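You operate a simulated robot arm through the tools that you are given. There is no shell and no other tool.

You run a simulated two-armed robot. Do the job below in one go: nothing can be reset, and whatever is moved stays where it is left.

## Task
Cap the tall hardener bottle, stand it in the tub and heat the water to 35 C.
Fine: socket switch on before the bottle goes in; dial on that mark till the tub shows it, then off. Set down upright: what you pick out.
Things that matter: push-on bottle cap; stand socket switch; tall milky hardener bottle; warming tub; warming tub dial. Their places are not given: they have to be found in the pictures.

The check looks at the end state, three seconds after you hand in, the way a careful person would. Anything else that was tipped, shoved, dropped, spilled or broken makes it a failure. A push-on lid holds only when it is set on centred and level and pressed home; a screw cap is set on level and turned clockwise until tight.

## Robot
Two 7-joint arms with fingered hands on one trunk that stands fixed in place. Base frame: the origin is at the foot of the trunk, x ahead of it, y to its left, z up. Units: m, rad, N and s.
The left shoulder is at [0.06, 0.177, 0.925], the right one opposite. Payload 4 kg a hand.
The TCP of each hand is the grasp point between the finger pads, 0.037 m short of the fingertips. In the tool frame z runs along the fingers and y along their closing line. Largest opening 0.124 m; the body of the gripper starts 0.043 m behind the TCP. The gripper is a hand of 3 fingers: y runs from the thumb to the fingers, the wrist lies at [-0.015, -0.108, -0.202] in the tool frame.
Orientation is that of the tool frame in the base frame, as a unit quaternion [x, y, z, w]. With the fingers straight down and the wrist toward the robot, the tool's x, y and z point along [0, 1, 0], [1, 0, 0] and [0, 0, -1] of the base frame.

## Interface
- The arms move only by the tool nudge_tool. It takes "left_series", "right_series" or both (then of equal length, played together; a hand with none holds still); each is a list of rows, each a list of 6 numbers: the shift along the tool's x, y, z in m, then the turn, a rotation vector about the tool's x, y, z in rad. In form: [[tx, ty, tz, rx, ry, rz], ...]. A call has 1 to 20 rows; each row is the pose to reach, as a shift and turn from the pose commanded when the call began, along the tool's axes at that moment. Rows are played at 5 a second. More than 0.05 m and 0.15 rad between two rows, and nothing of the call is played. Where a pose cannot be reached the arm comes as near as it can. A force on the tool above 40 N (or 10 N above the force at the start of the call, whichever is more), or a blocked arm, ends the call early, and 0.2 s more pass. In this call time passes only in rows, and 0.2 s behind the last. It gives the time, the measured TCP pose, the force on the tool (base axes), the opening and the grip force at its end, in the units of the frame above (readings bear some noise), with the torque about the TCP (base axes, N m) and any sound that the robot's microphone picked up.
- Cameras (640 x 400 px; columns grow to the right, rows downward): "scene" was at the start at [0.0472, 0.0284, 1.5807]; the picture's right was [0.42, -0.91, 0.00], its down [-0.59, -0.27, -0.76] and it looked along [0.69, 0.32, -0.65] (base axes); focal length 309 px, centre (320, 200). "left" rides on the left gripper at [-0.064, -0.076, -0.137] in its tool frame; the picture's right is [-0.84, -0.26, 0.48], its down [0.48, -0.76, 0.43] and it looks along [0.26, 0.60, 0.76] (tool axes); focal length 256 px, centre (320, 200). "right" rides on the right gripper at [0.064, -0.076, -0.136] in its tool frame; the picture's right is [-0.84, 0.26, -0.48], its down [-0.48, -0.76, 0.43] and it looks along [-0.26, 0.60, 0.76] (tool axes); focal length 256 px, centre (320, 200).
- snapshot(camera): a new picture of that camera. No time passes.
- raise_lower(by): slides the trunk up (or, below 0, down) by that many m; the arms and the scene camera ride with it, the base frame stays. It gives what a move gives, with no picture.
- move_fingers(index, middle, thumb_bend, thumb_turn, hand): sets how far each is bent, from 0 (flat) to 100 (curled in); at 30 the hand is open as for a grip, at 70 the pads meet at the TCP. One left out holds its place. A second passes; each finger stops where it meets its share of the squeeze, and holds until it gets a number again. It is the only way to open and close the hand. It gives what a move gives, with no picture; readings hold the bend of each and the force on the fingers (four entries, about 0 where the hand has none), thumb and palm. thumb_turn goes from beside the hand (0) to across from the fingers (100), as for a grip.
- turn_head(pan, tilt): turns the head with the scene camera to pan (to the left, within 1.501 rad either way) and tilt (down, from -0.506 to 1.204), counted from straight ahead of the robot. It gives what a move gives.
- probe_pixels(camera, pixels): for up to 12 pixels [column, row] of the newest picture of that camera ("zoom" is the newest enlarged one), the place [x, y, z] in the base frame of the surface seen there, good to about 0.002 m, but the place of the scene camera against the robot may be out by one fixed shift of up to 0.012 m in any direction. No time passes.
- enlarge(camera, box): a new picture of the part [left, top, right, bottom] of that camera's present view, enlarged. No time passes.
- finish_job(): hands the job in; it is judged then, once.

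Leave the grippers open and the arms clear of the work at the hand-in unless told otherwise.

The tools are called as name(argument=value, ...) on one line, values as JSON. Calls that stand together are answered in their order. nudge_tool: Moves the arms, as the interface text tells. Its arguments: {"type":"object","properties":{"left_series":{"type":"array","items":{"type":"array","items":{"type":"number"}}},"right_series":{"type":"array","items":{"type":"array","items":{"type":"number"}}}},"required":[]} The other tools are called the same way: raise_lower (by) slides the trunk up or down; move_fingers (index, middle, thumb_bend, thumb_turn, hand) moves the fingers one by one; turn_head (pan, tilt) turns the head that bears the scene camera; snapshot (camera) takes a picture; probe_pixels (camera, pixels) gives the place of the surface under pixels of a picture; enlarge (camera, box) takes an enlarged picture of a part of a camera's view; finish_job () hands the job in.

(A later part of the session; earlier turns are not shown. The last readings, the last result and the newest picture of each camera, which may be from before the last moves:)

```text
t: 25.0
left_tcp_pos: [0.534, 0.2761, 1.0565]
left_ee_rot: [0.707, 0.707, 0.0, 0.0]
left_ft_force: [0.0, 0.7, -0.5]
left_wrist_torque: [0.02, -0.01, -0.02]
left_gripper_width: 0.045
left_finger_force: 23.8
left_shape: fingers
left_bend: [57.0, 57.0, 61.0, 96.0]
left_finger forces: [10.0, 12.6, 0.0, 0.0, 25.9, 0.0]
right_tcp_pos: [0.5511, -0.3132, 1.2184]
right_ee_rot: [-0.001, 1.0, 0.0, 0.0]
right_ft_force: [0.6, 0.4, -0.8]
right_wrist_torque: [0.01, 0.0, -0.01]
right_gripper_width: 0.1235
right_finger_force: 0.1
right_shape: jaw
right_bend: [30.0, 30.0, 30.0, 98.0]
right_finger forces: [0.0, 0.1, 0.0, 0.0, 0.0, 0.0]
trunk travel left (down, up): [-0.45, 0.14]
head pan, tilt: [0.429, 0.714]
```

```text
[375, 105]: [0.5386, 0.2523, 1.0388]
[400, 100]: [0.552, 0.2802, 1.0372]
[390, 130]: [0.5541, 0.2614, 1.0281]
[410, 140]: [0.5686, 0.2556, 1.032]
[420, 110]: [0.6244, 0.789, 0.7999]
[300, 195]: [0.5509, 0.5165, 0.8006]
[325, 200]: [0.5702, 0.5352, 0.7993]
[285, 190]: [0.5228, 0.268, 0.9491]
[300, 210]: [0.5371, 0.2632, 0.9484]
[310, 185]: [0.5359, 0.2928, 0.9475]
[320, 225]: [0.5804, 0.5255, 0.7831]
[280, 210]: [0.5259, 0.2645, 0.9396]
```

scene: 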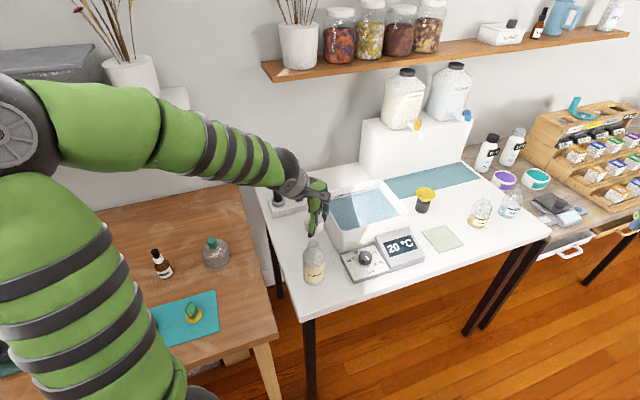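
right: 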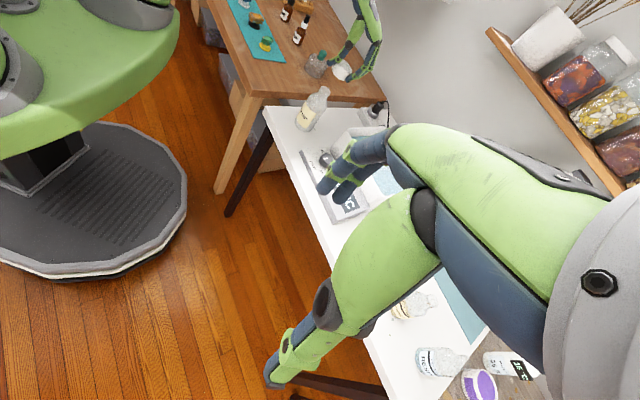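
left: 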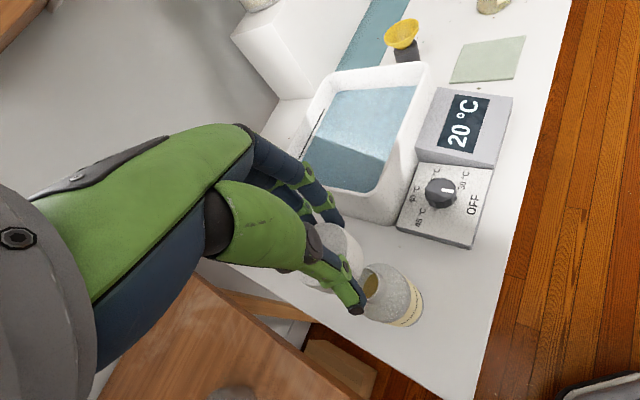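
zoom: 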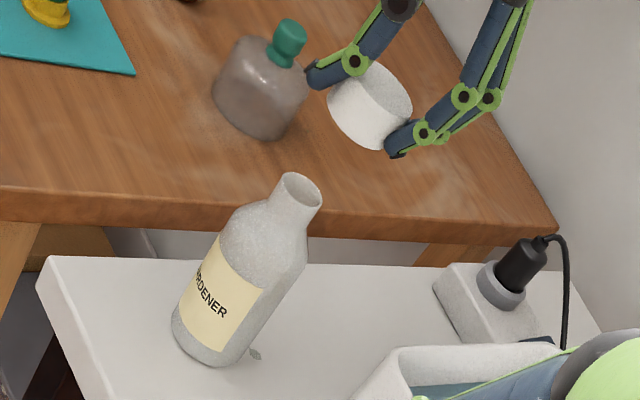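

enlarge(camera="right", box=[325, 52, 360, 85])

enlarge(camera="right", box=[305, 75, 345, 115])

```text
12.12 times, centred on (342, 68) of right
```

zoom: 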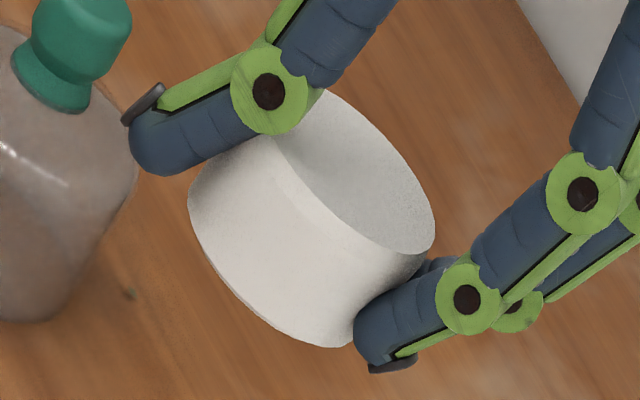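

```text
10.00 times, centred on (325, 95) of right
```

zoom: 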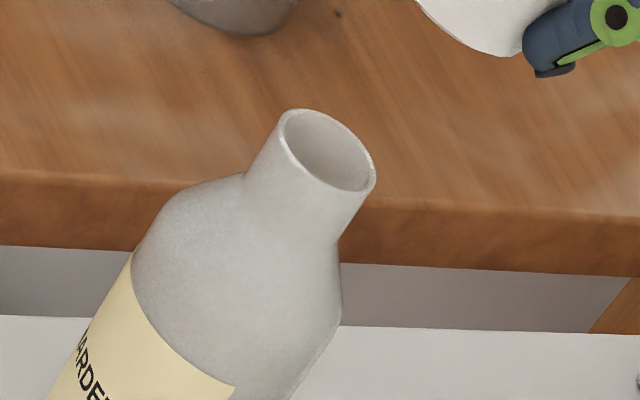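

The cap looks slightly tilted in this side view, with its finger side lower. I'll probe its top face from the right camera to measure that.

enlarge(camera="right", box=[325, 52, 360, 85])

probe_pixels(camera="zoom", pixels=[[335, 110], [365, 135], [395, 170], [420, 215], [340, 150], [360, 190], [400, 235], [320, 160], [380, 200], [350, 120]])

probe_pixels(camera="left", pixels=[[315, 225], [325, 225], [330, 235], [335, 245], [320, 240], [340, 240], [305, 282], [300, 275], [345, 250], [310, 227], [333, 228], [297, 280]])

```text
12.12 times, centred on (342, 68) of right
```

zoom: 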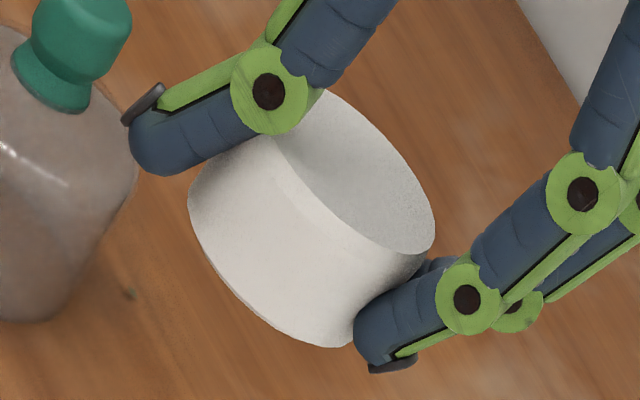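

```text
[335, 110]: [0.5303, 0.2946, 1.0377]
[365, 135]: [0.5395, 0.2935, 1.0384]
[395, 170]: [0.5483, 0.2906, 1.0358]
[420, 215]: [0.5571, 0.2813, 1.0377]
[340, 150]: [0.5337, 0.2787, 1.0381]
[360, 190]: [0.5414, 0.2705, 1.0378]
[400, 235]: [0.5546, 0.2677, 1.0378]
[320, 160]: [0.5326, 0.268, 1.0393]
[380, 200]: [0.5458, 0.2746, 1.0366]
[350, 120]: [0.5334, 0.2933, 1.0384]
```

```text
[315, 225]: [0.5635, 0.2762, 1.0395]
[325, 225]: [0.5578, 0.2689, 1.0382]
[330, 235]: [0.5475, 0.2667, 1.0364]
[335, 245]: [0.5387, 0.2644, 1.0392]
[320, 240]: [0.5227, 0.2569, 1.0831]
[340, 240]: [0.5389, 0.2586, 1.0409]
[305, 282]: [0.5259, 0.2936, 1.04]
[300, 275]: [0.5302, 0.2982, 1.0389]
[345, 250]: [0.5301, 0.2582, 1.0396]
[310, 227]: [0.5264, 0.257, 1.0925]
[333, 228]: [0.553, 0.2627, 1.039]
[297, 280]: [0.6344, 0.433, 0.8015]
```

probe_pixels(camera="zoom", pixels=[[430, 230], [415, 190], [385, 142], [345, 103], [405, 250], [370, 237], [330, 207], [295, 165], [250, 280], [200, 215], [300, 330], [340, 340]])

enlarge(camera="right", box=[305, 75, 345, 115])

probe_pixels(camera="zoom", pixels=[[283, 125], [300, 113], [335, 125], [365, 155], [370, 185], [345, 192], [310, 178], [288, 150], [300, 200], [270, 180], [330, 225], [300, 300]])

```text
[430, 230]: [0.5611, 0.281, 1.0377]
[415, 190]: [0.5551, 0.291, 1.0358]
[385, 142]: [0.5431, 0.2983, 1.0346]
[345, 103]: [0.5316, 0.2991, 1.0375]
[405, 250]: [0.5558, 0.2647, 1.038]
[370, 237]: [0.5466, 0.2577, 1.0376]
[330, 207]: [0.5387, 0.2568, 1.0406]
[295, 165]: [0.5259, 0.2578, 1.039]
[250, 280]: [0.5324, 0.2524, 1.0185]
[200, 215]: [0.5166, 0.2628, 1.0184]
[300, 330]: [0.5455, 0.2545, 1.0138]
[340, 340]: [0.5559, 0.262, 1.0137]
```

```text
10.00 times, centred on (325, 95) of right
```

zoom: 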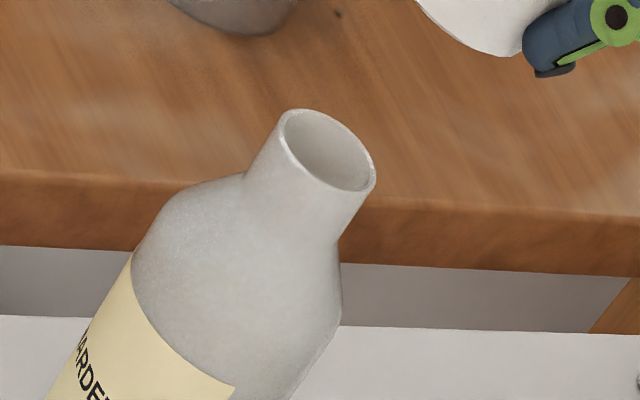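

```text
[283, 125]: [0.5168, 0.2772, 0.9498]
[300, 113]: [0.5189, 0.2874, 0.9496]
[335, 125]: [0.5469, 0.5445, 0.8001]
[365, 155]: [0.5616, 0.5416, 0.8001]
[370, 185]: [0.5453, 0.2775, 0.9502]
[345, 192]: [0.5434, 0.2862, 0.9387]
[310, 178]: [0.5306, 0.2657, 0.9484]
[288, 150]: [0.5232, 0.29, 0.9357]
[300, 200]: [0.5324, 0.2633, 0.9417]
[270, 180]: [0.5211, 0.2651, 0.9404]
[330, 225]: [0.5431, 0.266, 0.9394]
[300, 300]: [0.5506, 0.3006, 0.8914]
```

The cap is level within noise. The position estimates differ by a few mm, so I'll correct by (-3 mm x, +1.5 mm y), lower to about 8 mm above the rim, and compare the edges directly in all views.

nudge_tool(left_series=[[0.0015, -0.003, 0.02, 0, 0, 0], [0.0015, -0.003, 0.04, 0, 0, 0], [0.0015, -0.003, 0.052, 0, 0, 0]])

enlarge(camera="right", box=[310, 65, 350, 105])

enlarge(camera="scene", box=[295, 215, 335, 260])

enlarge(camera="left", box=[290, 215, 390, 315])

```text
t: 25.8
left_tcp_pos: [0.5295, 0.2779, 1.0067]
left_ee_rot: [0.707, 0.707, 0.0, 0.0]
left_ft_force: [1.0, 0.4, 0.4]
left_wrist_torque: [0.0, 0.04, -0.03]
left_gripper_width: 0.045
left_finger_force: 24.2
left_shape: fingers
left_bend: [57.0, 57.0, 61.0, 96.0]
left_finger forces: [9.8, 12.7, 0.0, 0.0, 25.7, 0.0]
right_tcp_pos: [0.5507, -0.3142, 1.2181]
right_ee_rot: [-0.001, 1.0, 0.0, 0.0]
right_ft_force: [-0.9, 0.2, -0.3]
right_wrist_torque: [-0.03, -0.02, 0.01]
right_gripper_width: 0.1235
right_finger_force: 0.1
right_shape: jaw
right_bend: [30.0, 30.0, 30.0, 98.0]
right_finger forces: [0.0, 0.0, 0.1, 0.0, 0.0, 0.0]
trunk travel left (down, up): [-0.45, 0.14]
head pan, tilt: [0.429, 0.714]
```

```text
10.00 times, centred on (330, 85) of right
```

zoom: 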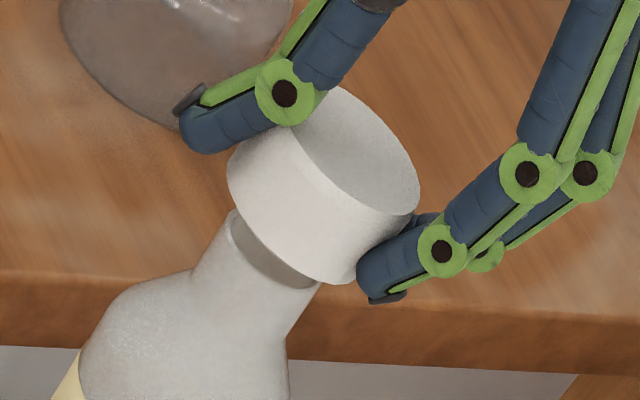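

```text
8.89 times, centred on (315, 238) of scene
```

zoom: 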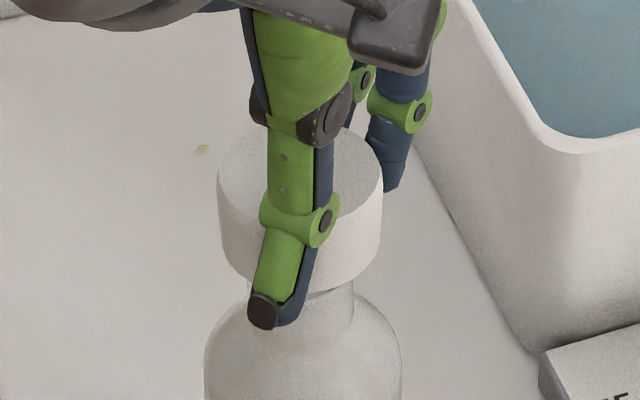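

```text
4.00 times, centred on (340, 265) of left
```

zoom: 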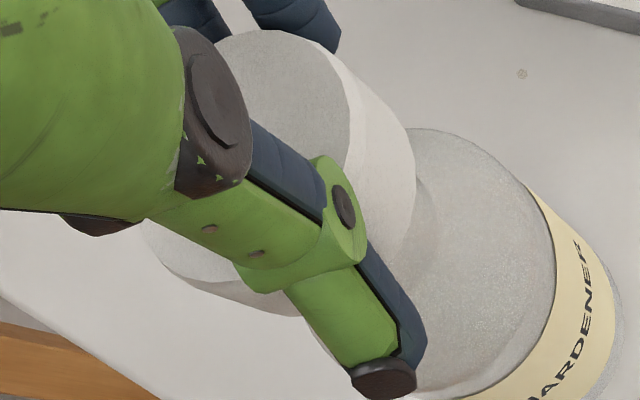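

In both views the cap is within about 1 mm of the neck axis, but tilted about 2.5° with its finger side low. I'll roll the tool by -0.045 rad about its x axis with a small compensating shift, then recheck.

nudge_tool(left_series=[[-0.0008, -0.003, 0.0, -0.045, 0, 0]])

enlarge(camera="right", box=[310, 65, 350, 105])

enlarge(camera="scene", box=[295, 215, 335, 260])

```text
t: 26.2
left_tcp_pos: [0.5261, 0.2769, 1.0067]
left_ee_rot: [0.706, 0.708, 0.016, 0.015]
left_ft_force: [0.4, 0.0, 0.2]
left_wrist_torque: [-0.01, 0.0, -0.01]
left_gripper_width: 0.045
left_finger_force: 24.1
left_shape: fingers
left_bend: [57.0, 57.0, 61.0, 96.0]
left_finger forces: [10.0, 12.7, 0.0, 0.0, 25.6, 0.0]
right_tcp_pos: [0.5506, -0.3143, 1.2182]
right_ee_rot: [0.0, 1.0, 0.0, 0.001]
right_ft_force: [0.0, -0.8, -0.4]
right_wrist_torque: [0.03, -0.03, 0.03]
right_gripper_width: 0.1235
right_finger_force: 0.0
right_shape: jaw
right_bend: [30.0, 30.0, 30.0, 98.0]
right_finger forces: [0.0, 0.0, 0.1, 0.1, 0.0, 0.1]
trunk travel left (down, up): [-0.45, 0.14]
head pan, tilt: [0.429, 0.714]
```

```text
10.00 times, centred on (330, 85) of right
```

zoom: 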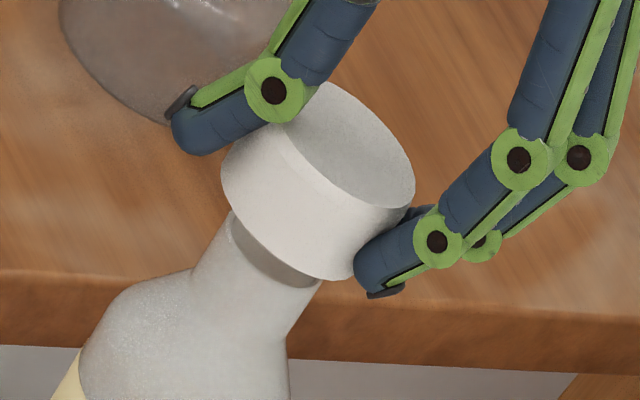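

```text
8.89 times, centred on (315, 238) of scene
```

zoom: 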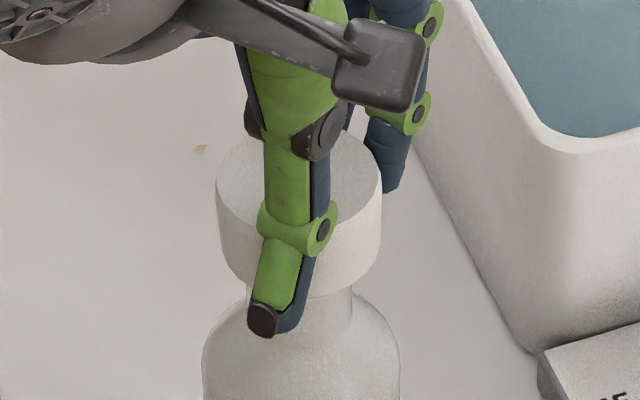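

In both views the cap is now centred within about half a millimetre and looks level. I'll lower slowly until it meets the rim.

nudge_tool(left_series=[[0, 0, 0.003, 0, 0, 0], [0, 0, 0.006, 0, 0, 0], [0, 0, 0.008, 0, 0, 0], [0, 0, 0.01, 0, 0, 0]])

enlarge(camera="right", box=[310, 65, 350, 105])

enlarge(camera="scene", box=[295, 215, 335, 260])

```text
t: 27.2
left_tcp_pos: [0.5267, 0.2766, 0.999]
left_ee_rot: [0.707, 0.707, 0.016, 0.016]
left_ft_force: [1.0, -0.3, 0.1]
left_wrist_torque: [0.02, 0.0, -0.03]
left_gripper_width: 0.0451
left_finger_force: 24.3
left_shape: fingers
left_bend: [57.0, 57.0, 61.0, 96.0]
left_finger forces: [9.8, 12.7, 0.0, 0.0, 25.6, 0.0]
right_tcp_pos: [0.55, -0.3128, 1.2178]
right_ee_rot: [0.0, 1.0, 0.0, 0.0]
right_ft_force: [-0.7, 0.1, 0.3]
right_wrist_torque: [-0.01, -0.02, 0.04]
right_gripper_width: 0.1238
right_finger_force: 0.0
right_shape: jaw
right_bend: [30.0, 30.0, 30.0, 98.0]
right_finger forces: [0.0, 0.0, 0.0, 0.0, 0.0, 0.0]
trunk travel left (down, up): [-0.45, 0.14]
head pan, tilt: [0.429, 0.714]
```

```text
10.00 times, centred on (330, 85) of right
```

zoom: 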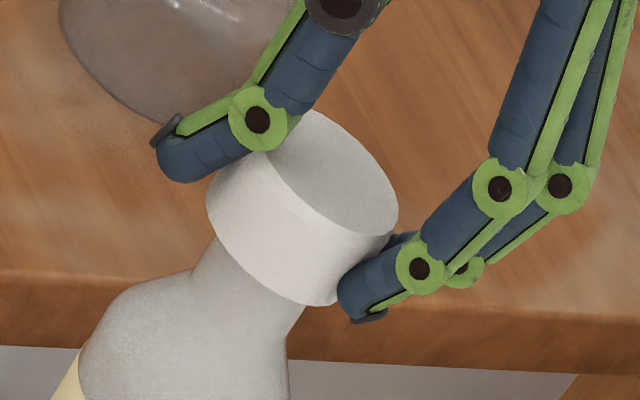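

```text
8.89 times, centred on (315, 238) of scene
```

zoom: 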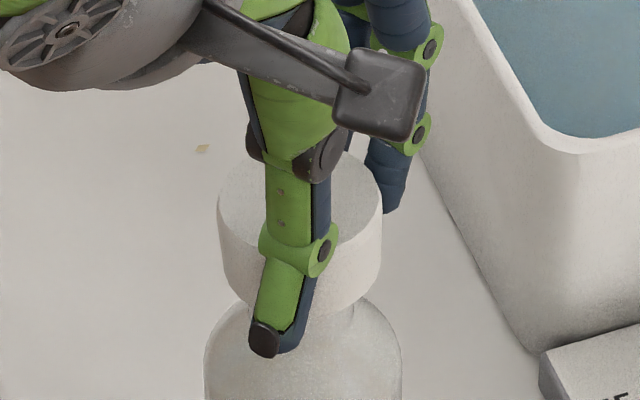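

There's no contact force yet. I'll keep lowering in 2 mm steps.

nudge_tool(left_series=[[0, 0, 0.002, 0, 0, 0], [0, 0, 0.004, 0, 0, 0], [0, 0, 0.006, 0, 0, 0]])

enlarge(camera="right", box=[310, 65, 350, 105])

```text
t: 28.0
left_tcp_pos: [0.5287, 0.279, 0.9923]
left_ee_rot: [0.707, 0.707, 0.015, 0.016]
left_ft_force: [-1.4, 0.4, -0.9]
left_wrist_torque: [0.0, 0.05, 0.0]
left_gripper_width: 0.0449
left_finger_force: 24.1
left_shape: fingers
left_bend: [57.0, 57.0, 61.0, 96.0]
left_finger forces: [9.9, 12.8, 0.1, 0.1, 25.7, 0.0]
right_tcp_pos: [0.5497, -0.3136, 1.2177]
right_ee_rot: [0.0, 1.0, 0.0, 0.0]
right_ft_force: [-0.2, -0.3, -0.1]
right_wrist_torque: [-0.03, 0.01, 0.01]
right_gripper_width: 0.1236
right_finger_force: 0.0
right_shape: jaw
right_bend: [30.0, 30.0, 30.0, 98.0]
right_finger forces: [0.0, 0.0, 0.0, 0.0, 0.0, 0.0]
trunk travel left (down, up): [-0.45, 0.14]
head pan, tilt: [0.429, 0.714]
```

```text
10.00 times, centred on (330, 85) of right
```

zoom: 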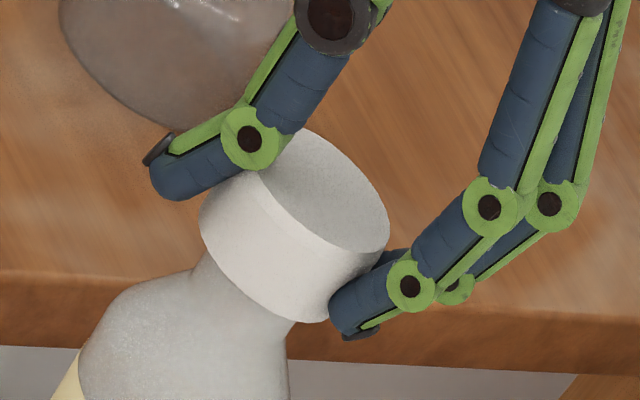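

nudge_tool(left_series=[[0, 0, 0.002, 0, 0, 0], [0, 0, 0.004, 0, 0, 0], [0, 0, 0.006, 0, 0, 0]])

enlarge(camera="right", box=[310, 65, 350, 105])

enlarge(camera="scene", box=[295, 215, 335, 260])

```text
t: 28.8
left_tcp_pos: [0.5284, 0.2764, 0.9861]
left_ee_rot: [0.706, 0.708, 0.015, 0.015]
left_ft_force: [0.7, -0.5, 0.1]
left_wrist_torque: [-0.02, -0.03, -0.02]
left_gripper_width: 0.0448
left_finger_force: 24.6
left_shape: fingers
left_bend: [57.0, 57.0, 61.0, 96.0]
left_finger forces: [9.8, 12.8, 0.1, 0.0, 25.5, 0.0]
right_tcp_pos: [0.5509, -0.3131, 1.2171]
right_ee_rot: [0.0, 1.0, 0.001, 0.0]
right_ft_force: [-0.3, -0.4, 0.2]
right_wrist_torque: [0.0, 0.03, 0.0]
right_gripper_width: 0.1238
right_finger_force: 0.0
right_shape: jaw
right_bend: [30.0, 30.0, 30.0, 98.0]
right_finger forces: [0.1, 0.0, 0.0, 0.1, 0.0, 0.1]
trunk travel left (down, up): [-0.45, 0.14]
head pan, tilt: [0.429, 0.714]
```

```text
10.00 times, centred on (330, 85) of right
```

zoom: 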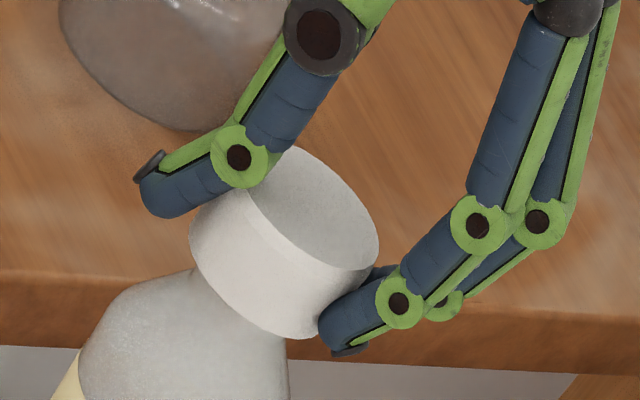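

```text
8.89 times, centred on (315, 238) of scene
```

zoom: 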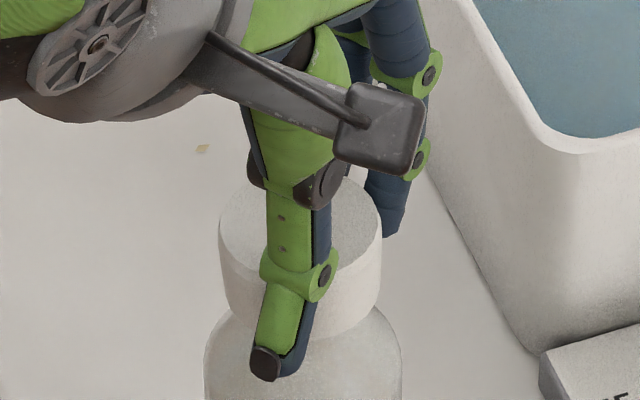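

The cap is sliding over the neck freely. I'll continue down in small steps until there is resistance.

nudge_tool(left_series=[[0, 0, 0.002, 0, 0, 0], [0, 0, 0.004, 0, 0, 0]])

```text
t: 29.4
left_tcp_pos: [0.5269, 0.2779, 0.9812]
left_ee_rot: [0.707, 0.707, 0.016, 0.016]
left_ft_force: [0.0, -0.1, -0.3]
left_wrist_torque: [-0.01, 0.03, 0.0]
left_gripper_width: 0.0449
left_finger_force: 23.8
left_shape: fingers
left_bend: [57.0, 57.0, 61.0, 96.0]
left_finger forces: [9.9, 12.9, 0.0, 0.1, 25.4, 0.1]
right_tcp_pos: [0.55, -0.3136, 1.2189]
right_ee_rot: [0.0, 1.0, -0.001, 0.0]
right_ft_force: [0.1, -0.7, 0.4]
right_wrist_torque: [0.05, 0.02, 0.0]
right_gripper_width: 0.1237
right_finger_force: 0.1
right_shape: jaw
right_bend: [30.0, 30.0, 30.0, 98.0]
right_finger forces: [0.1, 0.0, 0.0, 0.0, 0.0, 0.0]
trunk travel left (down, up): [-0.45, 0.14]
head pan, tilt: [0.429, 0.714]
```

nudge_tool(left_series=[[0, 0, 0.002, 0, 0, 0], [0, 0, 0.004, 0, 0, 0]])

enlarge(camera="right", box=[310, 65, 350, 105])

enlarge(camera="scene", box=[295, 220, 335, 265])

```text
t: 30.0
left_tcp_pos: [0.5283, 0.2772, 0.9786]
left_ee_rot: [0.707, 0.707, 0.016, 0.017]
left_ft_force: [0.6, -0.1, -0.3]
left_wrist_torque: [0.01, 0.01, 0.02]
left_gripper_width: 0.0448
left_finger_force: 24.1
left_shape: fingers
left_bend: [57.0, 57.0, 61.0, 96.0]
left_finger forces: [10.0, 12.8, 0.0, 0.0, 25.5, 0.0]
right_tcp_pos: [0.5493, -0.3134, 1.2184]
right_ee_rot: [0.0, 1.0, 0.0, 0.0]
right_ft_force: [0.3, 0.0, 1.2]
right_wrist_torque: [-0.01, -0.02, 0.0]
right_gripper_width: 0.1238
right_finger_force: 0.0
right_shape: jaw
right_bend: [30.0, 30.0, 30.0, 98.0]
right_finger forces: [0.1, 0.1, 0.0, 0.1, 0.0, 0.0]
trunk travel left (down, up): [-0.45, 0.14]
head pan, tilt: [0.429, 0.714]
```

```text
10.00 times, centred on (330, 85) of right
```

zoom: 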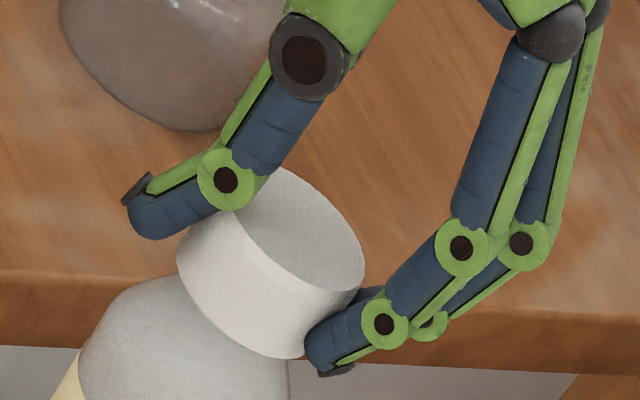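

```text
8.89 times, centred on (315, 242) of scene
```

zoom: 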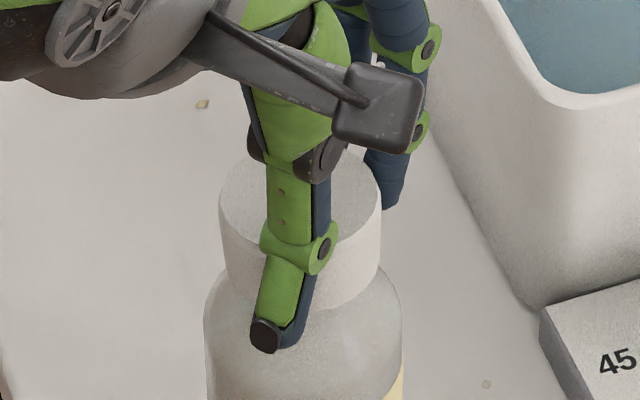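

nudge_tool(left_series=[[0, 0, 0.0015, 0, 0, 0], [0, 0, 0.003, 0, 0, 0]])

```text
t: 30.6
left_tcp_pos: [0.5277, 0.277, 0.9752]
left_ee_rot: [0.707, 0.707, 0.016, 0.017]
left_ft_force: [-0.6, 0.5, 0.6]
left_wrist_torque: [0.02, 0.05, 0.03]
left_gripper_width: 0.045
left_finger_force: 24.1
left_shape: fingers
left_bend: [57.0, 57.0, 61.0, 96.0]
left_finger forces: [9.8, 12.7, 0.0, 0.1, 25.6, 0.0]
right_tcp_pos: [0.5509, -0.3127, 1.2177]
right_ee_rot: [0.0, 1.0, -0.001, 0.0]
right_ft_force: [0.3, 0.4, 1.2]
right_wrist_torque: [-0.02, -0.01, 0.01]
right_gripper_width: 0.1237
right_finger_force: 0.0
right_shape: jaw
right_bend: [30.0, 30.0, 30.0, 98.0]
right_finger forces: [0.0, 0.0, 0.0, 0.0, 0.0, 0.1]
trunk travel left (down, up): [-0.45, 0.14]
head pan, tilt: [0.429, 0.714]
```

nudge_tool(left_series=[[0, 0, 0.0015, 0, 0, 0], [0, 0, 0.003, 0, 0, 0]])

enlarge(camera="right", box=[305, 65, 350, 115])

```text
t: 31.2
left_tcp_pos: [0.5284, 0.2773, 0.9731]
left_ee_rot: [0.707, 0.707, 0.017, 0.017]
left_ft_force: [-1.1, 0.8, 11.7]
left_wrist_torque: [0.11, -0.18, 0.04]
left_gripper_width: 0.0448
left_finger_force: 26.8
left_shape: fingers
left_bend: [57.0, 57.0, 61.0, 95.0]
left_finger forces: [9.5, 14.1, 0.0, 0.0, 30.3, 0.0]
right_tcp_pos: [0.5488, -0.3136, 1.2201]
right_ee_rot: [-0.001, 1.0, 0.0, 0.0]
right_ft_force: [0.5, -0.2, -0.1]
right_wrist_torque: [0.02, 0.01, -0.03]
right_gripper_width: 0.1241
right_finger_force: 0.2
right_shape: jaw
right_bend: [30.0, 30.0, 30.0, 98.0]
right_finger forces: [0.0, 0.0, 0.0, 0.0, 0.0, 0.0]
trunk travel left (down, up): [-0.45, 0.14]
head pan, tilt: [0.429, 0.714]
```

```text
8.00 times, centred on (328, 90) of right
```

zoom: 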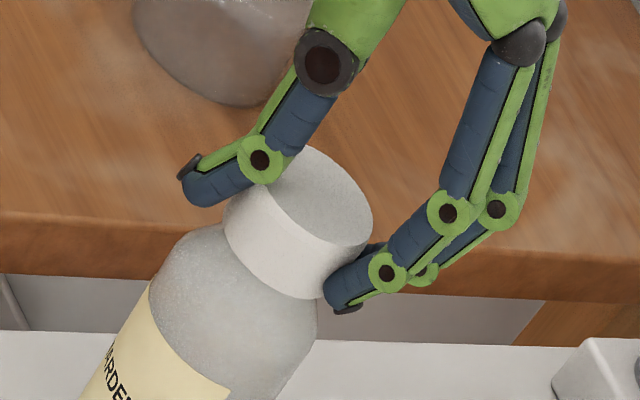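

Contact at 11.7 N, with the cap almost down on the shoulder. I'll press a little more with this grip.

nudge_tool(left_series=[[0, 0, 0.001, 0, 0, 0], [0, 0, 0.002, 0, 0, 0], [0, 0, 0.003, 0, 0, 0]])

enlarge(camera="right", box=[305, 65, 350, 115])

enlarge(camera="scene", box=[295, 220, 335, 265])

```text
t: 32.0
left_tcp_pos: [0.5282, 0.2772, 0.9718]
left_ee_rot: [0.707, 0.707, 0.018, 0.017]
left_ft_force: [-1.3, 1.3, 32.5]
left_wrist_torque: [0.04, -0.45, 0.02]
left_gripper_width: 0.0447
left_finger_force: 31.0
left_shape: fingers
left_bend: [57.0, 57.0, 60.0, 95.0]
left_finger forces: [10.6, 16.0, 0.0, 0.1, 36.0, 0.1]
right_tcp_pos: [0.5487, -0.3146, 1.2195]
right_ee_rot: [0.0, 1.0, 0.0, 0.001]
right_ft_force: [0.5, 1.4, -0.3]
right_wrist_torque: [0.02, 0.02, 0.02]
right_gripper_width: 0.1237
right_finger_force: 0.0
right_shape: jaw
right_bend: [30.0, 30.0, 30.0, 98.0]
right_finger forces: [0.0, 0.0, 0.0, 0.0, 0.0, 0.0]
trunk travel left (down, up): [-0.45, 0.14]
head pan, tilt: [0.429, 0.714]
```

```text
8.00 times, centred on (328, 90) of right
```

zoom: 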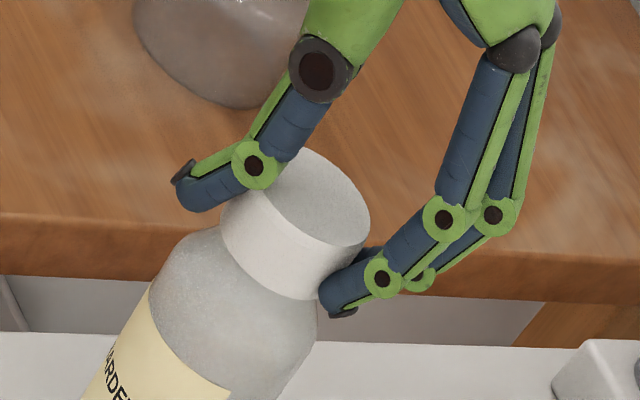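

```text
8.89 times, centred on (315, 242) of scene
```

zoom: 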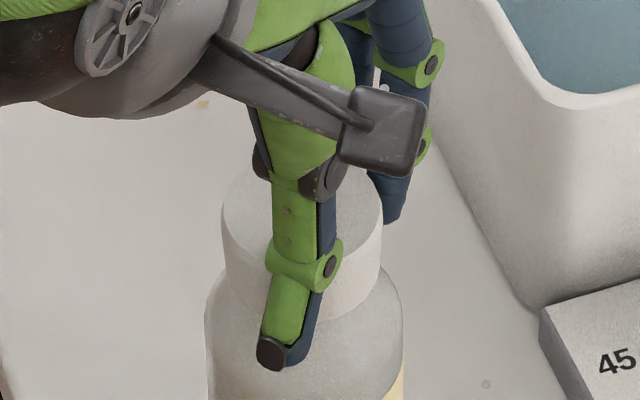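

At 32 N the cap seems down against the shoulder. I'll open the fingers, look at how it sits, then press it home from above with a closed hand.

move_fingers(hand="left", index=35, middle=35, thumb_bend=35)

nudge_tool(left_series=[[0, 0, -0.02, 0, 0, 0], [0, 0, -0.06, 0, 0, 0], [0, 0, -0.1, 0.045, 0, 0]])

enlarge(camera="right", box=[300, 65, 350, 130])

enlarge(camera="scene", box=[290, 220, 340, 290])

```text
t: 33.0
left_tcp_pos: [0.5274, 0.2775, 0.9694]
left_ee_rot: [0.707, 0.707, 0.016, 0.017]
left_ft_force: [-0.1, 0.4, -0.4]
left_wrist_torque: [-0.02, -0.01, 0.02]
left_gripper_width: 0.1083
left_finger_force: 0.1
left_shape: fingers
left_bend: [35.0, 35.0, 35.0, 97.0]
left_finger forces: [0.0, 0.0, 0.0, 0.0, 0.0, 0.0]
right_tcp_pos: [0.5496, -0.3127, 1.2184]
right_ee_rot: [0.0, 1.0, 0.0, 0.0]
right_ft_force: [-0.3, -0.3, -0.2]
right_wrist_torque: [0.02, -0.02, 0.01]
right_gripper_width: 0.1236
right_finger_force: 0.1
right_shape: jaw
right_bend: [30.0, 30.0, 30.0, 98.0]
right_finger forces: [0.0, 0.1, 0.0, 0.0, 0.0, 0.0]
trunk travel left (down, up): [-0.45, 0.14]
head pan, tilt: [0.429, 0.714]
```

```text
t: 33.8
left_tcp_pos: [0.5227, 0.2765, 1.0676]
left_ee_rot: [0.707, 0.707, -0.001, -0.001]
left_ft_force: [0.1, 0.8, -0.9]
left_wrist_torque: [0.0, 0.02, 0.04]
left_gripper_width: 0.1084
left_finger_force: 0.0
left_shape: fingers
left_bend: [35.0, 35.0, 35.0, 97.0]
left_finger forces: [0.0, 0.0, 0.0, 0.0, 0.1, 0.0]
right_tcp_pos: [0.5494, -0.3141, 1.2192]
right_ee_rot: [0.0, 1.0, 0.0, 0.0]
right_ft_force: [-0.5, 0.1, -0.6]
right_wrist_torque: [-0.02, 0.02, 0.02]
right_gripper_width: 0.1238
right_finger_force: 0.1
right_shape: jaw
right_bend: [30.0, 30.0, 30.0, 98.0]
right_finger forces: [0.0, 0.0, 0.0, 0.1, 0.1, 0.0]
trunk travel left (down, up): [-0.45, 0.14]
head pan, tilt: [0.429, 0.714]
```

```text
6.15 times, centred on (325, 98) of right
```

zoom: 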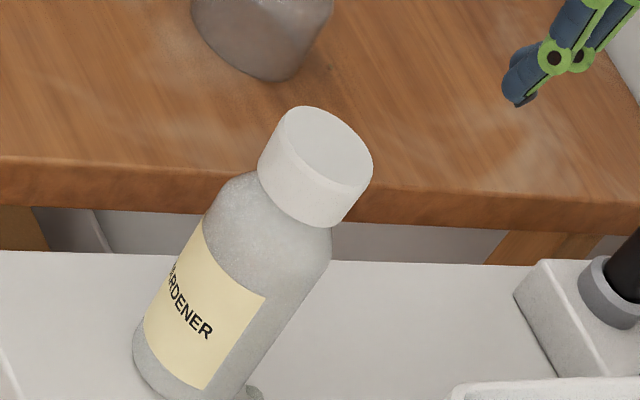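

```text
5.71 times, centred on (315, 255) of scene
```

zoom: 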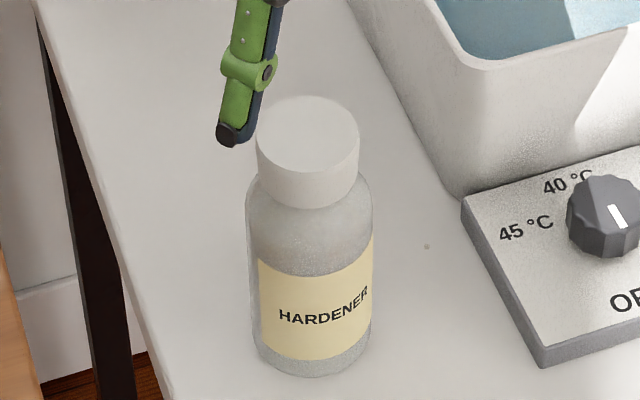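

The cap is on the bottle and looks level. I'll measure its top and edges.

enlarge(camera="right", box=[310, 75, 345, 110])

probe_pixels(camera="zoom", pixels=[[320, 120], [250, 60], [400, 180], [300, 60], [350, 180], [390, 120], [270, 110], [220, 120], [300, 210], [360, 250]])

enlarge(camera="scene", box=[300, 225, 330, 260])

probe_pixels(camera="zoom", pixels=[[290, 170], [230, 170], [350, 160], [290, 120], [290, 215], [290, 250], [240, 250], [340, 250], [280, 320], [200, 340], [380, 320], [290, 380]])

```text
11.43 times, centred on (328, 92) of right
```

zoom: 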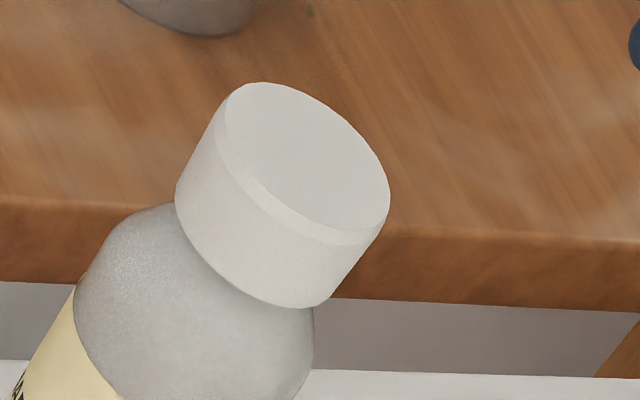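

```text
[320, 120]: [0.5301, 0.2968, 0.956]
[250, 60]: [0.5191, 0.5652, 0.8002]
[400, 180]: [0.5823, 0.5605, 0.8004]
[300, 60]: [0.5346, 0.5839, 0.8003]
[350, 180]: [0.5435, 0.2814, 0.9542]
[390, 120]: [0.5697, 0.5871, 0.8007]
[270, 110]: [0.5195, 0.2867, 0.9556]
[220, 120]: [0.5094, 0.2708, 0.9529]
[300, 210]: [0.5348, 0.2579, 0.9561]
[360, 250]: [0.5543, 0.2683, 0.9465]
```

```text
11.43 times, centred on (315, 242) of scene
```

zoom: 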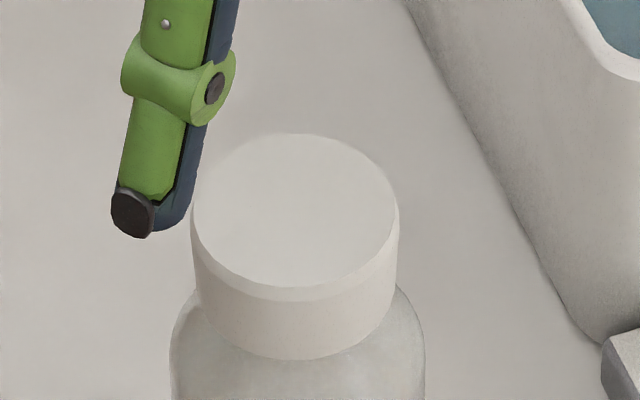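

```text
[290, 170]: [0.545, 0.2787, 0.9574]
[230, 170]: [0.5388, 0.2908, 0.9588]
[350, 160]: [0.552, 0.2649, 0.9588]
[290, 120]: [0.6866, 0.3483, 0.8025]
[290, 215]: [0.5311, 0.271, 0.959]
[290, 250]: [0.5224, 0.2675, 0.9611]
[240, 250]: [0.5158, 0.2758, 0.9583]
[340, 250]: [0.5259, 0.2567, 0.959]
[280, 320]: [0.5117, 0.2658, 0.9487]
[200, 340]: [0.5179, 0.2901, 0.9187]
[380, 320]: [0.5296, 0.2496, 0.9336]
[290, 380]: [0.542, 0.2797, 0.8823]
```

The cap top is at z≈0.956, and it covers the neck to about 0.930. I'll check centring of the cap against the bottle in larger views.

enlarge(camera="right", box=[290, 75, 350, 135])

enlarge(camera="left", box=[300, 220, 440, 340])

snapshot(camera="left")

```text
6.67 times, centred on (320, 105) of right
```

zoom: 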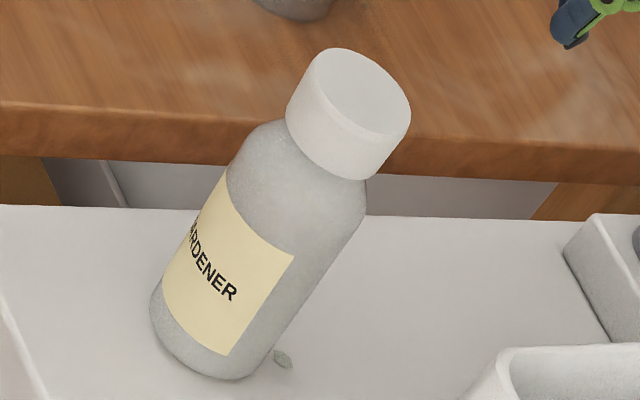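

```text
3.33 times, centred on (370, 280) of left
```

zoom: 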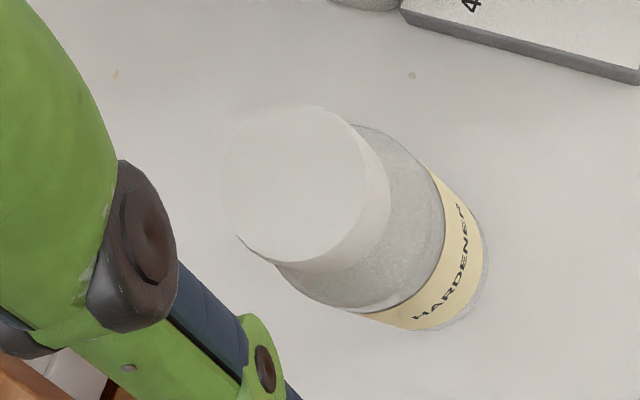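

```text
taken
```

left: 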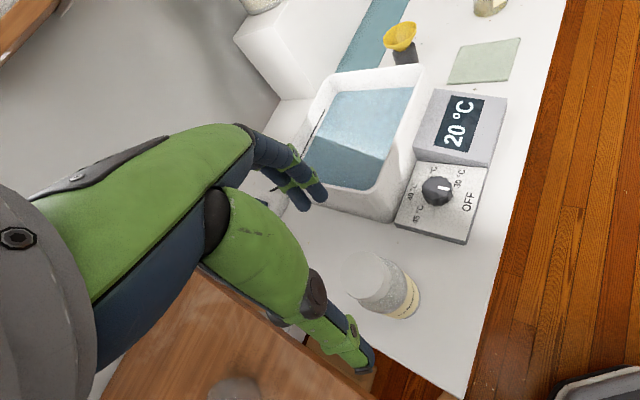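

The cap looks centred within about 2 mm. I'll close the left hand to make the presser, shift over the cap centre at (0.534, 0.2785), and come down to just above it.

move_fingers(hand="left", index=70, middle=70, thumb_bend=70)

nudge_tool(left_series=[[0.001, 0.0105, 0, 0, 0, 0], [0.001, 0.0105, 0.04, 0, 0, 0], [0.001, 0.0105, 0.062, 0, 0, 0]])

enlarge(camera="right", box=[300, 60, 350, 115])

enlarge(camera="scene", box=[295, 215, 335, 260])

```text
t: 34.8
left_tcp_pos: [0.5232, 0.2758, 1.0682]
left_ee_rot: [0.707, 0.707, 0.001, 0.0]
left_ft_force: [-1.3, 0.6, -0.7]
left_wrist_torque: [0.01, 0.0, 0.02]
left_gripper_width: 0.0013
left_finger_force: 0.0
left_shape: fingers
left_bend: [70.0, 70.0, 70.0, 97.0]
left_finger forces: [0.0, 0.0, 0.0, 0.1, 0.0, 0.0]
right_tcp_pos: [0.5511, -0.3128, 1.2175]
right_ee_rot: [0.0, 1.0, 0.0, 0.0]
right_ft_force: [0.5, 1.4, 0.3]
right_wrist_torque: [0.01, -0.01, 0.01]
right_gripper_width: 0.1236
right_finger_force: 0.1
right_shape: jaw
right_bend: [30.0, 30.0, 30.0, 98.0]
right_finger forces: [0.1, 0.0, 0.0, 0.1, 0.0, 0.1]
trunk travel left (down, up): [-0.45, 0.14]
head pan, tilt: [0.429, 0.714]
```

```text
t: 35.6
left_tcp_pos: [0.5331, 0.2785, 1.0067]
left_ee_rot: [0.707, 0.707, -0.001, 0.0]
left_ft_force: [0.5, -0.1, 0.0]
left_wrist_torque: [0.01, -0.02, -0.03]
left_gripper_width: 0.0013
left_finger_force: 0.0
left_shape: fingers
left_bend: [70.0, 70.0, 70.0, 97.0]
left_finger forces: [0.0, 0.1, 0.0, 0.1, 0.0, 0.1]
right_tcp_pos: [0.5517, -0.3132, 1.2181]
right_ee_rot: [0.0, 1.0, 0.0, 0.001]
right_ft_force: [-0.1, 0.0, 0.6]
right_wrist_torque: [-0.01, 0.0, 0.01]
right_gripper_width: 0.1235
right_finger_force: 0.0
right_shape: jaw
right_bend: [30.0, 30.0, 30.0, 98.0]
right_finger forces: [0.1, 0.1, 0.1, 0.1, 0.0, 0.0]
trunk travel left (down, up): [-0.45, 0.14]
head pan, tilt: [0.429, 0.714]
```

```text
7.27 times, centred on (325, 88) of right
```

zoom: 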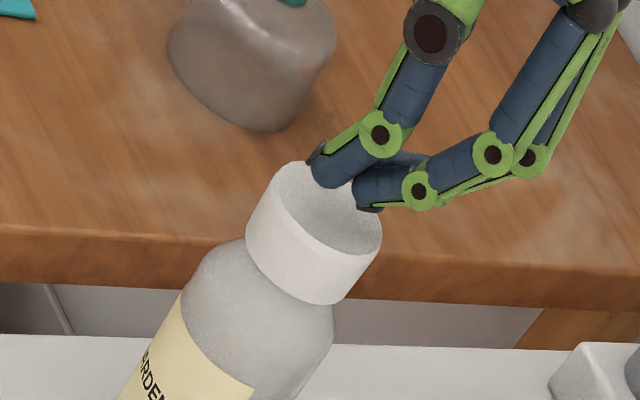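

```text
8.89 times, centred on (315, 238) of scene
```

zoom: 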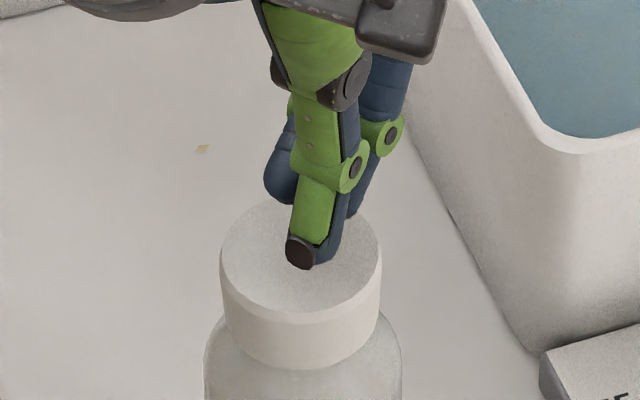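

The presser is centred over the cap in both views. Now pressing straight down.

nudge_tool(left_series=[[0, 0, 0.005, 0, 0, 0], [0, 0, 0.009, 0, 0, 0], [0, 0, 0.012, 0, 0, 0], [0, 0, 0.014, 0, 0, 0]])

```text
t: 36.6
left_tcp_pos: [0.5329, 0.2785, 0.9941]
left_ee_rot: [0.707, 0.707, 0.002, 0.002]
left_ft_force: [-0.9, 0.3, 9.8]
left_wrist_torque: [-0.06, 0.05, -0.03]
left_gripper_width: 0.0012
left_finger_force: 5.0
left_shape: fingers
left_bend: [70.0, 70.0, 70.0, 98.0]
left_finger forces: [2.9, 0.0, 0.1, 0.0, 7.5, 0.1]
right_tcp_pos: [0.5487, -0.3123, 1.2184]
right_ee_rot: [0.0, 1.0, 0.001, 0.0]
right_ft_force: [0.4, -0.2, 0.2]
right_wrist_torque: [0.02, 0.01, 0.0]
right_gripper_width: 0.1235
right_finger_force: 0.1
right_shape: jaw
right_bend: [30.0, 30.0, 30.0, 98.0]
right_finger forces: [0.1, 0.0, 0.0, 0.1, 0.0, 0.1]
trunk travel left (down, up): [-0.45, 0.14]
head pan, tilt: [0.429, 0.714]
```

nudge_tool(left_series=[[0, 0, 0.001, 0, 0, 0], [0, 0, 0.002, 0, 0, 0], [0, 0, 0.003, 0, 0, 0], [0, 0, 0.004, 0, 0, 0]])

enlarge(camera="right", box=[300, 60, 350, 115])

```text
t: 37.6
left_tcp_pos: [0.5362, 0.2768, 0.9926]
left_ee_rot: [0.708, 0.707, 0.002, 0.003]
left_ft_force: [-3.5, 0.4, 20.2]
left_wrist_torque: [-0.13, 0.27, -0.03]
left_gripper_width: 0.0014
left_finger_force: 10.4
left_shape: fingers
left_bend: [70.0, 70.0, 70.0, 98.0]
left_finger forces: [2.8, 0.3, 0.1, 0.0, 17.7, 0.1]
right_tcp_pos: [0.5492, -0.3117, 1.2182]
right_ee_rot: [0.0, 1.0, -0.001, 0.001]
right_ft_force: [0.1, 0.0, 1.1]
right_wrist_torque: [-0.01, 0.0, -0.01]
right_gripper_width: 0.1238
right_finger_force: 0.1
right_shape: jaw
right_bend: [30.0, 30.0, 30.0, 98.0]
right_finger forces: [0.0, 0.0, 0.0, 0.1, 0.1, 0.0]
trunk travel left (down, up): [-0.45, 0.14]
head pan, tilt: [0.429, 0.714]
stopped in row 4 (left hand): the force on the tool passed its limit at 40 N (the readings are from after the stop); the commanded pose is now the measured one
```

```text
7.27 times, centred on (325, 88) of right
```

zoom: 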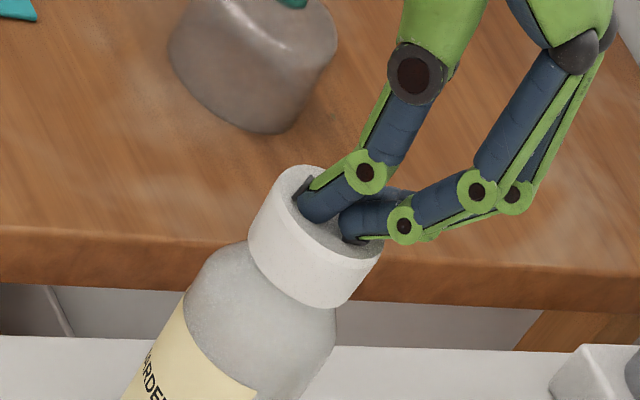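

The press reached 40 N and stopped. I'll lift off and see how the cap sits now.

nudge_tool(left_series=[[0, 0, -0.01, 0, 0, 0], [0, 0, -0.04, 0, 0, 0], [0, -0.02, -0.075, 0, 0, 0]])

enlarge(camera="right", box=[310, 75, 345, 110])

probe_pixels(camera="zoom", pixels=[[260, 95], [290, 90], [320, 120], [350, 150], [375, 190], [350, 200], [310, 180], [270, 140], [235, 115], [245, 100], [300, 130], [330, 205]])

enlarge(camera="scene", box=[290, 220, 340, 290])

```text
t: 38.5
left_tcp_pos: [0.5144, 0.2791, 1.0652]
left_ee_rot: [0.706, 0.708, 0.0, 0.002]
left_ft_force: [0.3, -3.1, 1.1]
left_wrist_torque: [0.29, 0.0, 0.07]
left_gripper_width: 0.0011
left_finger_force: 0.1
left_shape: fingers
left_bend: [70.0, 70.0, 70.0, 98.0]
left_finger forces: [0.0, 0.1, 0.0, 0.0, 0.0, 0.1]
right_tcp_pos: [0.5491, -0.3123, 1.2197]
right_ee_rot: [-0.001, 1.0, 0.0, 0.0]
right_ft_force: [0.0, 0.3, -0.5]
right_wrist_torque: [-0.06, 0.02, -0.01]
right_gripper_width: 0.1238
right_finger_force: 0.0
right_shape: jaw
right_bend: [30.0, 30.0, 30.0, 98.0]
right_finger forces: [0.0, 0.0, 0.0, 0.0, 0.1, 0.1]
trunk travel left (down, up): [-0.45, 0.14]
head pan, tilt: [0.429, 0.714]
```

```text
11.43 times, centred on (328, 92) of right
```

zoom: 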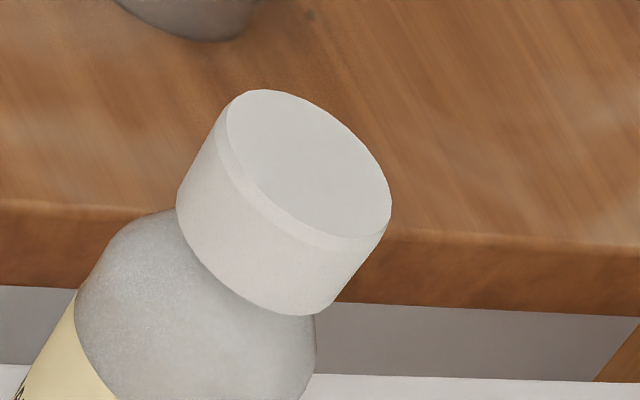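

```text
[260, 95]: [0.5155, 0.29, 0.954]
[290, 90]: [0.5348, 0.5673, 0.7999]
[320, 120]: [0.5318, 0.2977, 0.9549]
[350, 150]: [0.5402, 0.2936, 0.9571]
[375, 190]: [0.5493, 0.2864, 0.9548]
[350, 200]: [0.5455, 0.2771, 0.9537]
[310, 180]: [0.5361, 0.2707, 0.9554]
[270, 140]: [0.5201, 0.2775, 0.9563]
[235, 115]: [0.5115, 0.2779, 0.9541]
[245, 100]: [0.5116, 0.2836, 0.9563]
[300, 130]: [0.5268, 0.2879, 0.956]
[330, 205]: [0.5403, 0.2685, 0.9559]
```

```text
5.71 times, centred on (315, 255) of scene
```

zoom: 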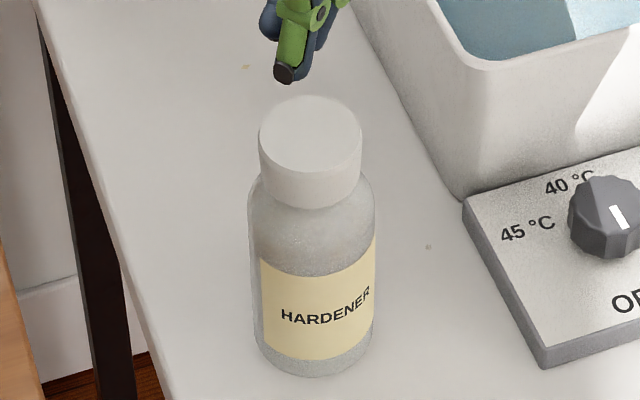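

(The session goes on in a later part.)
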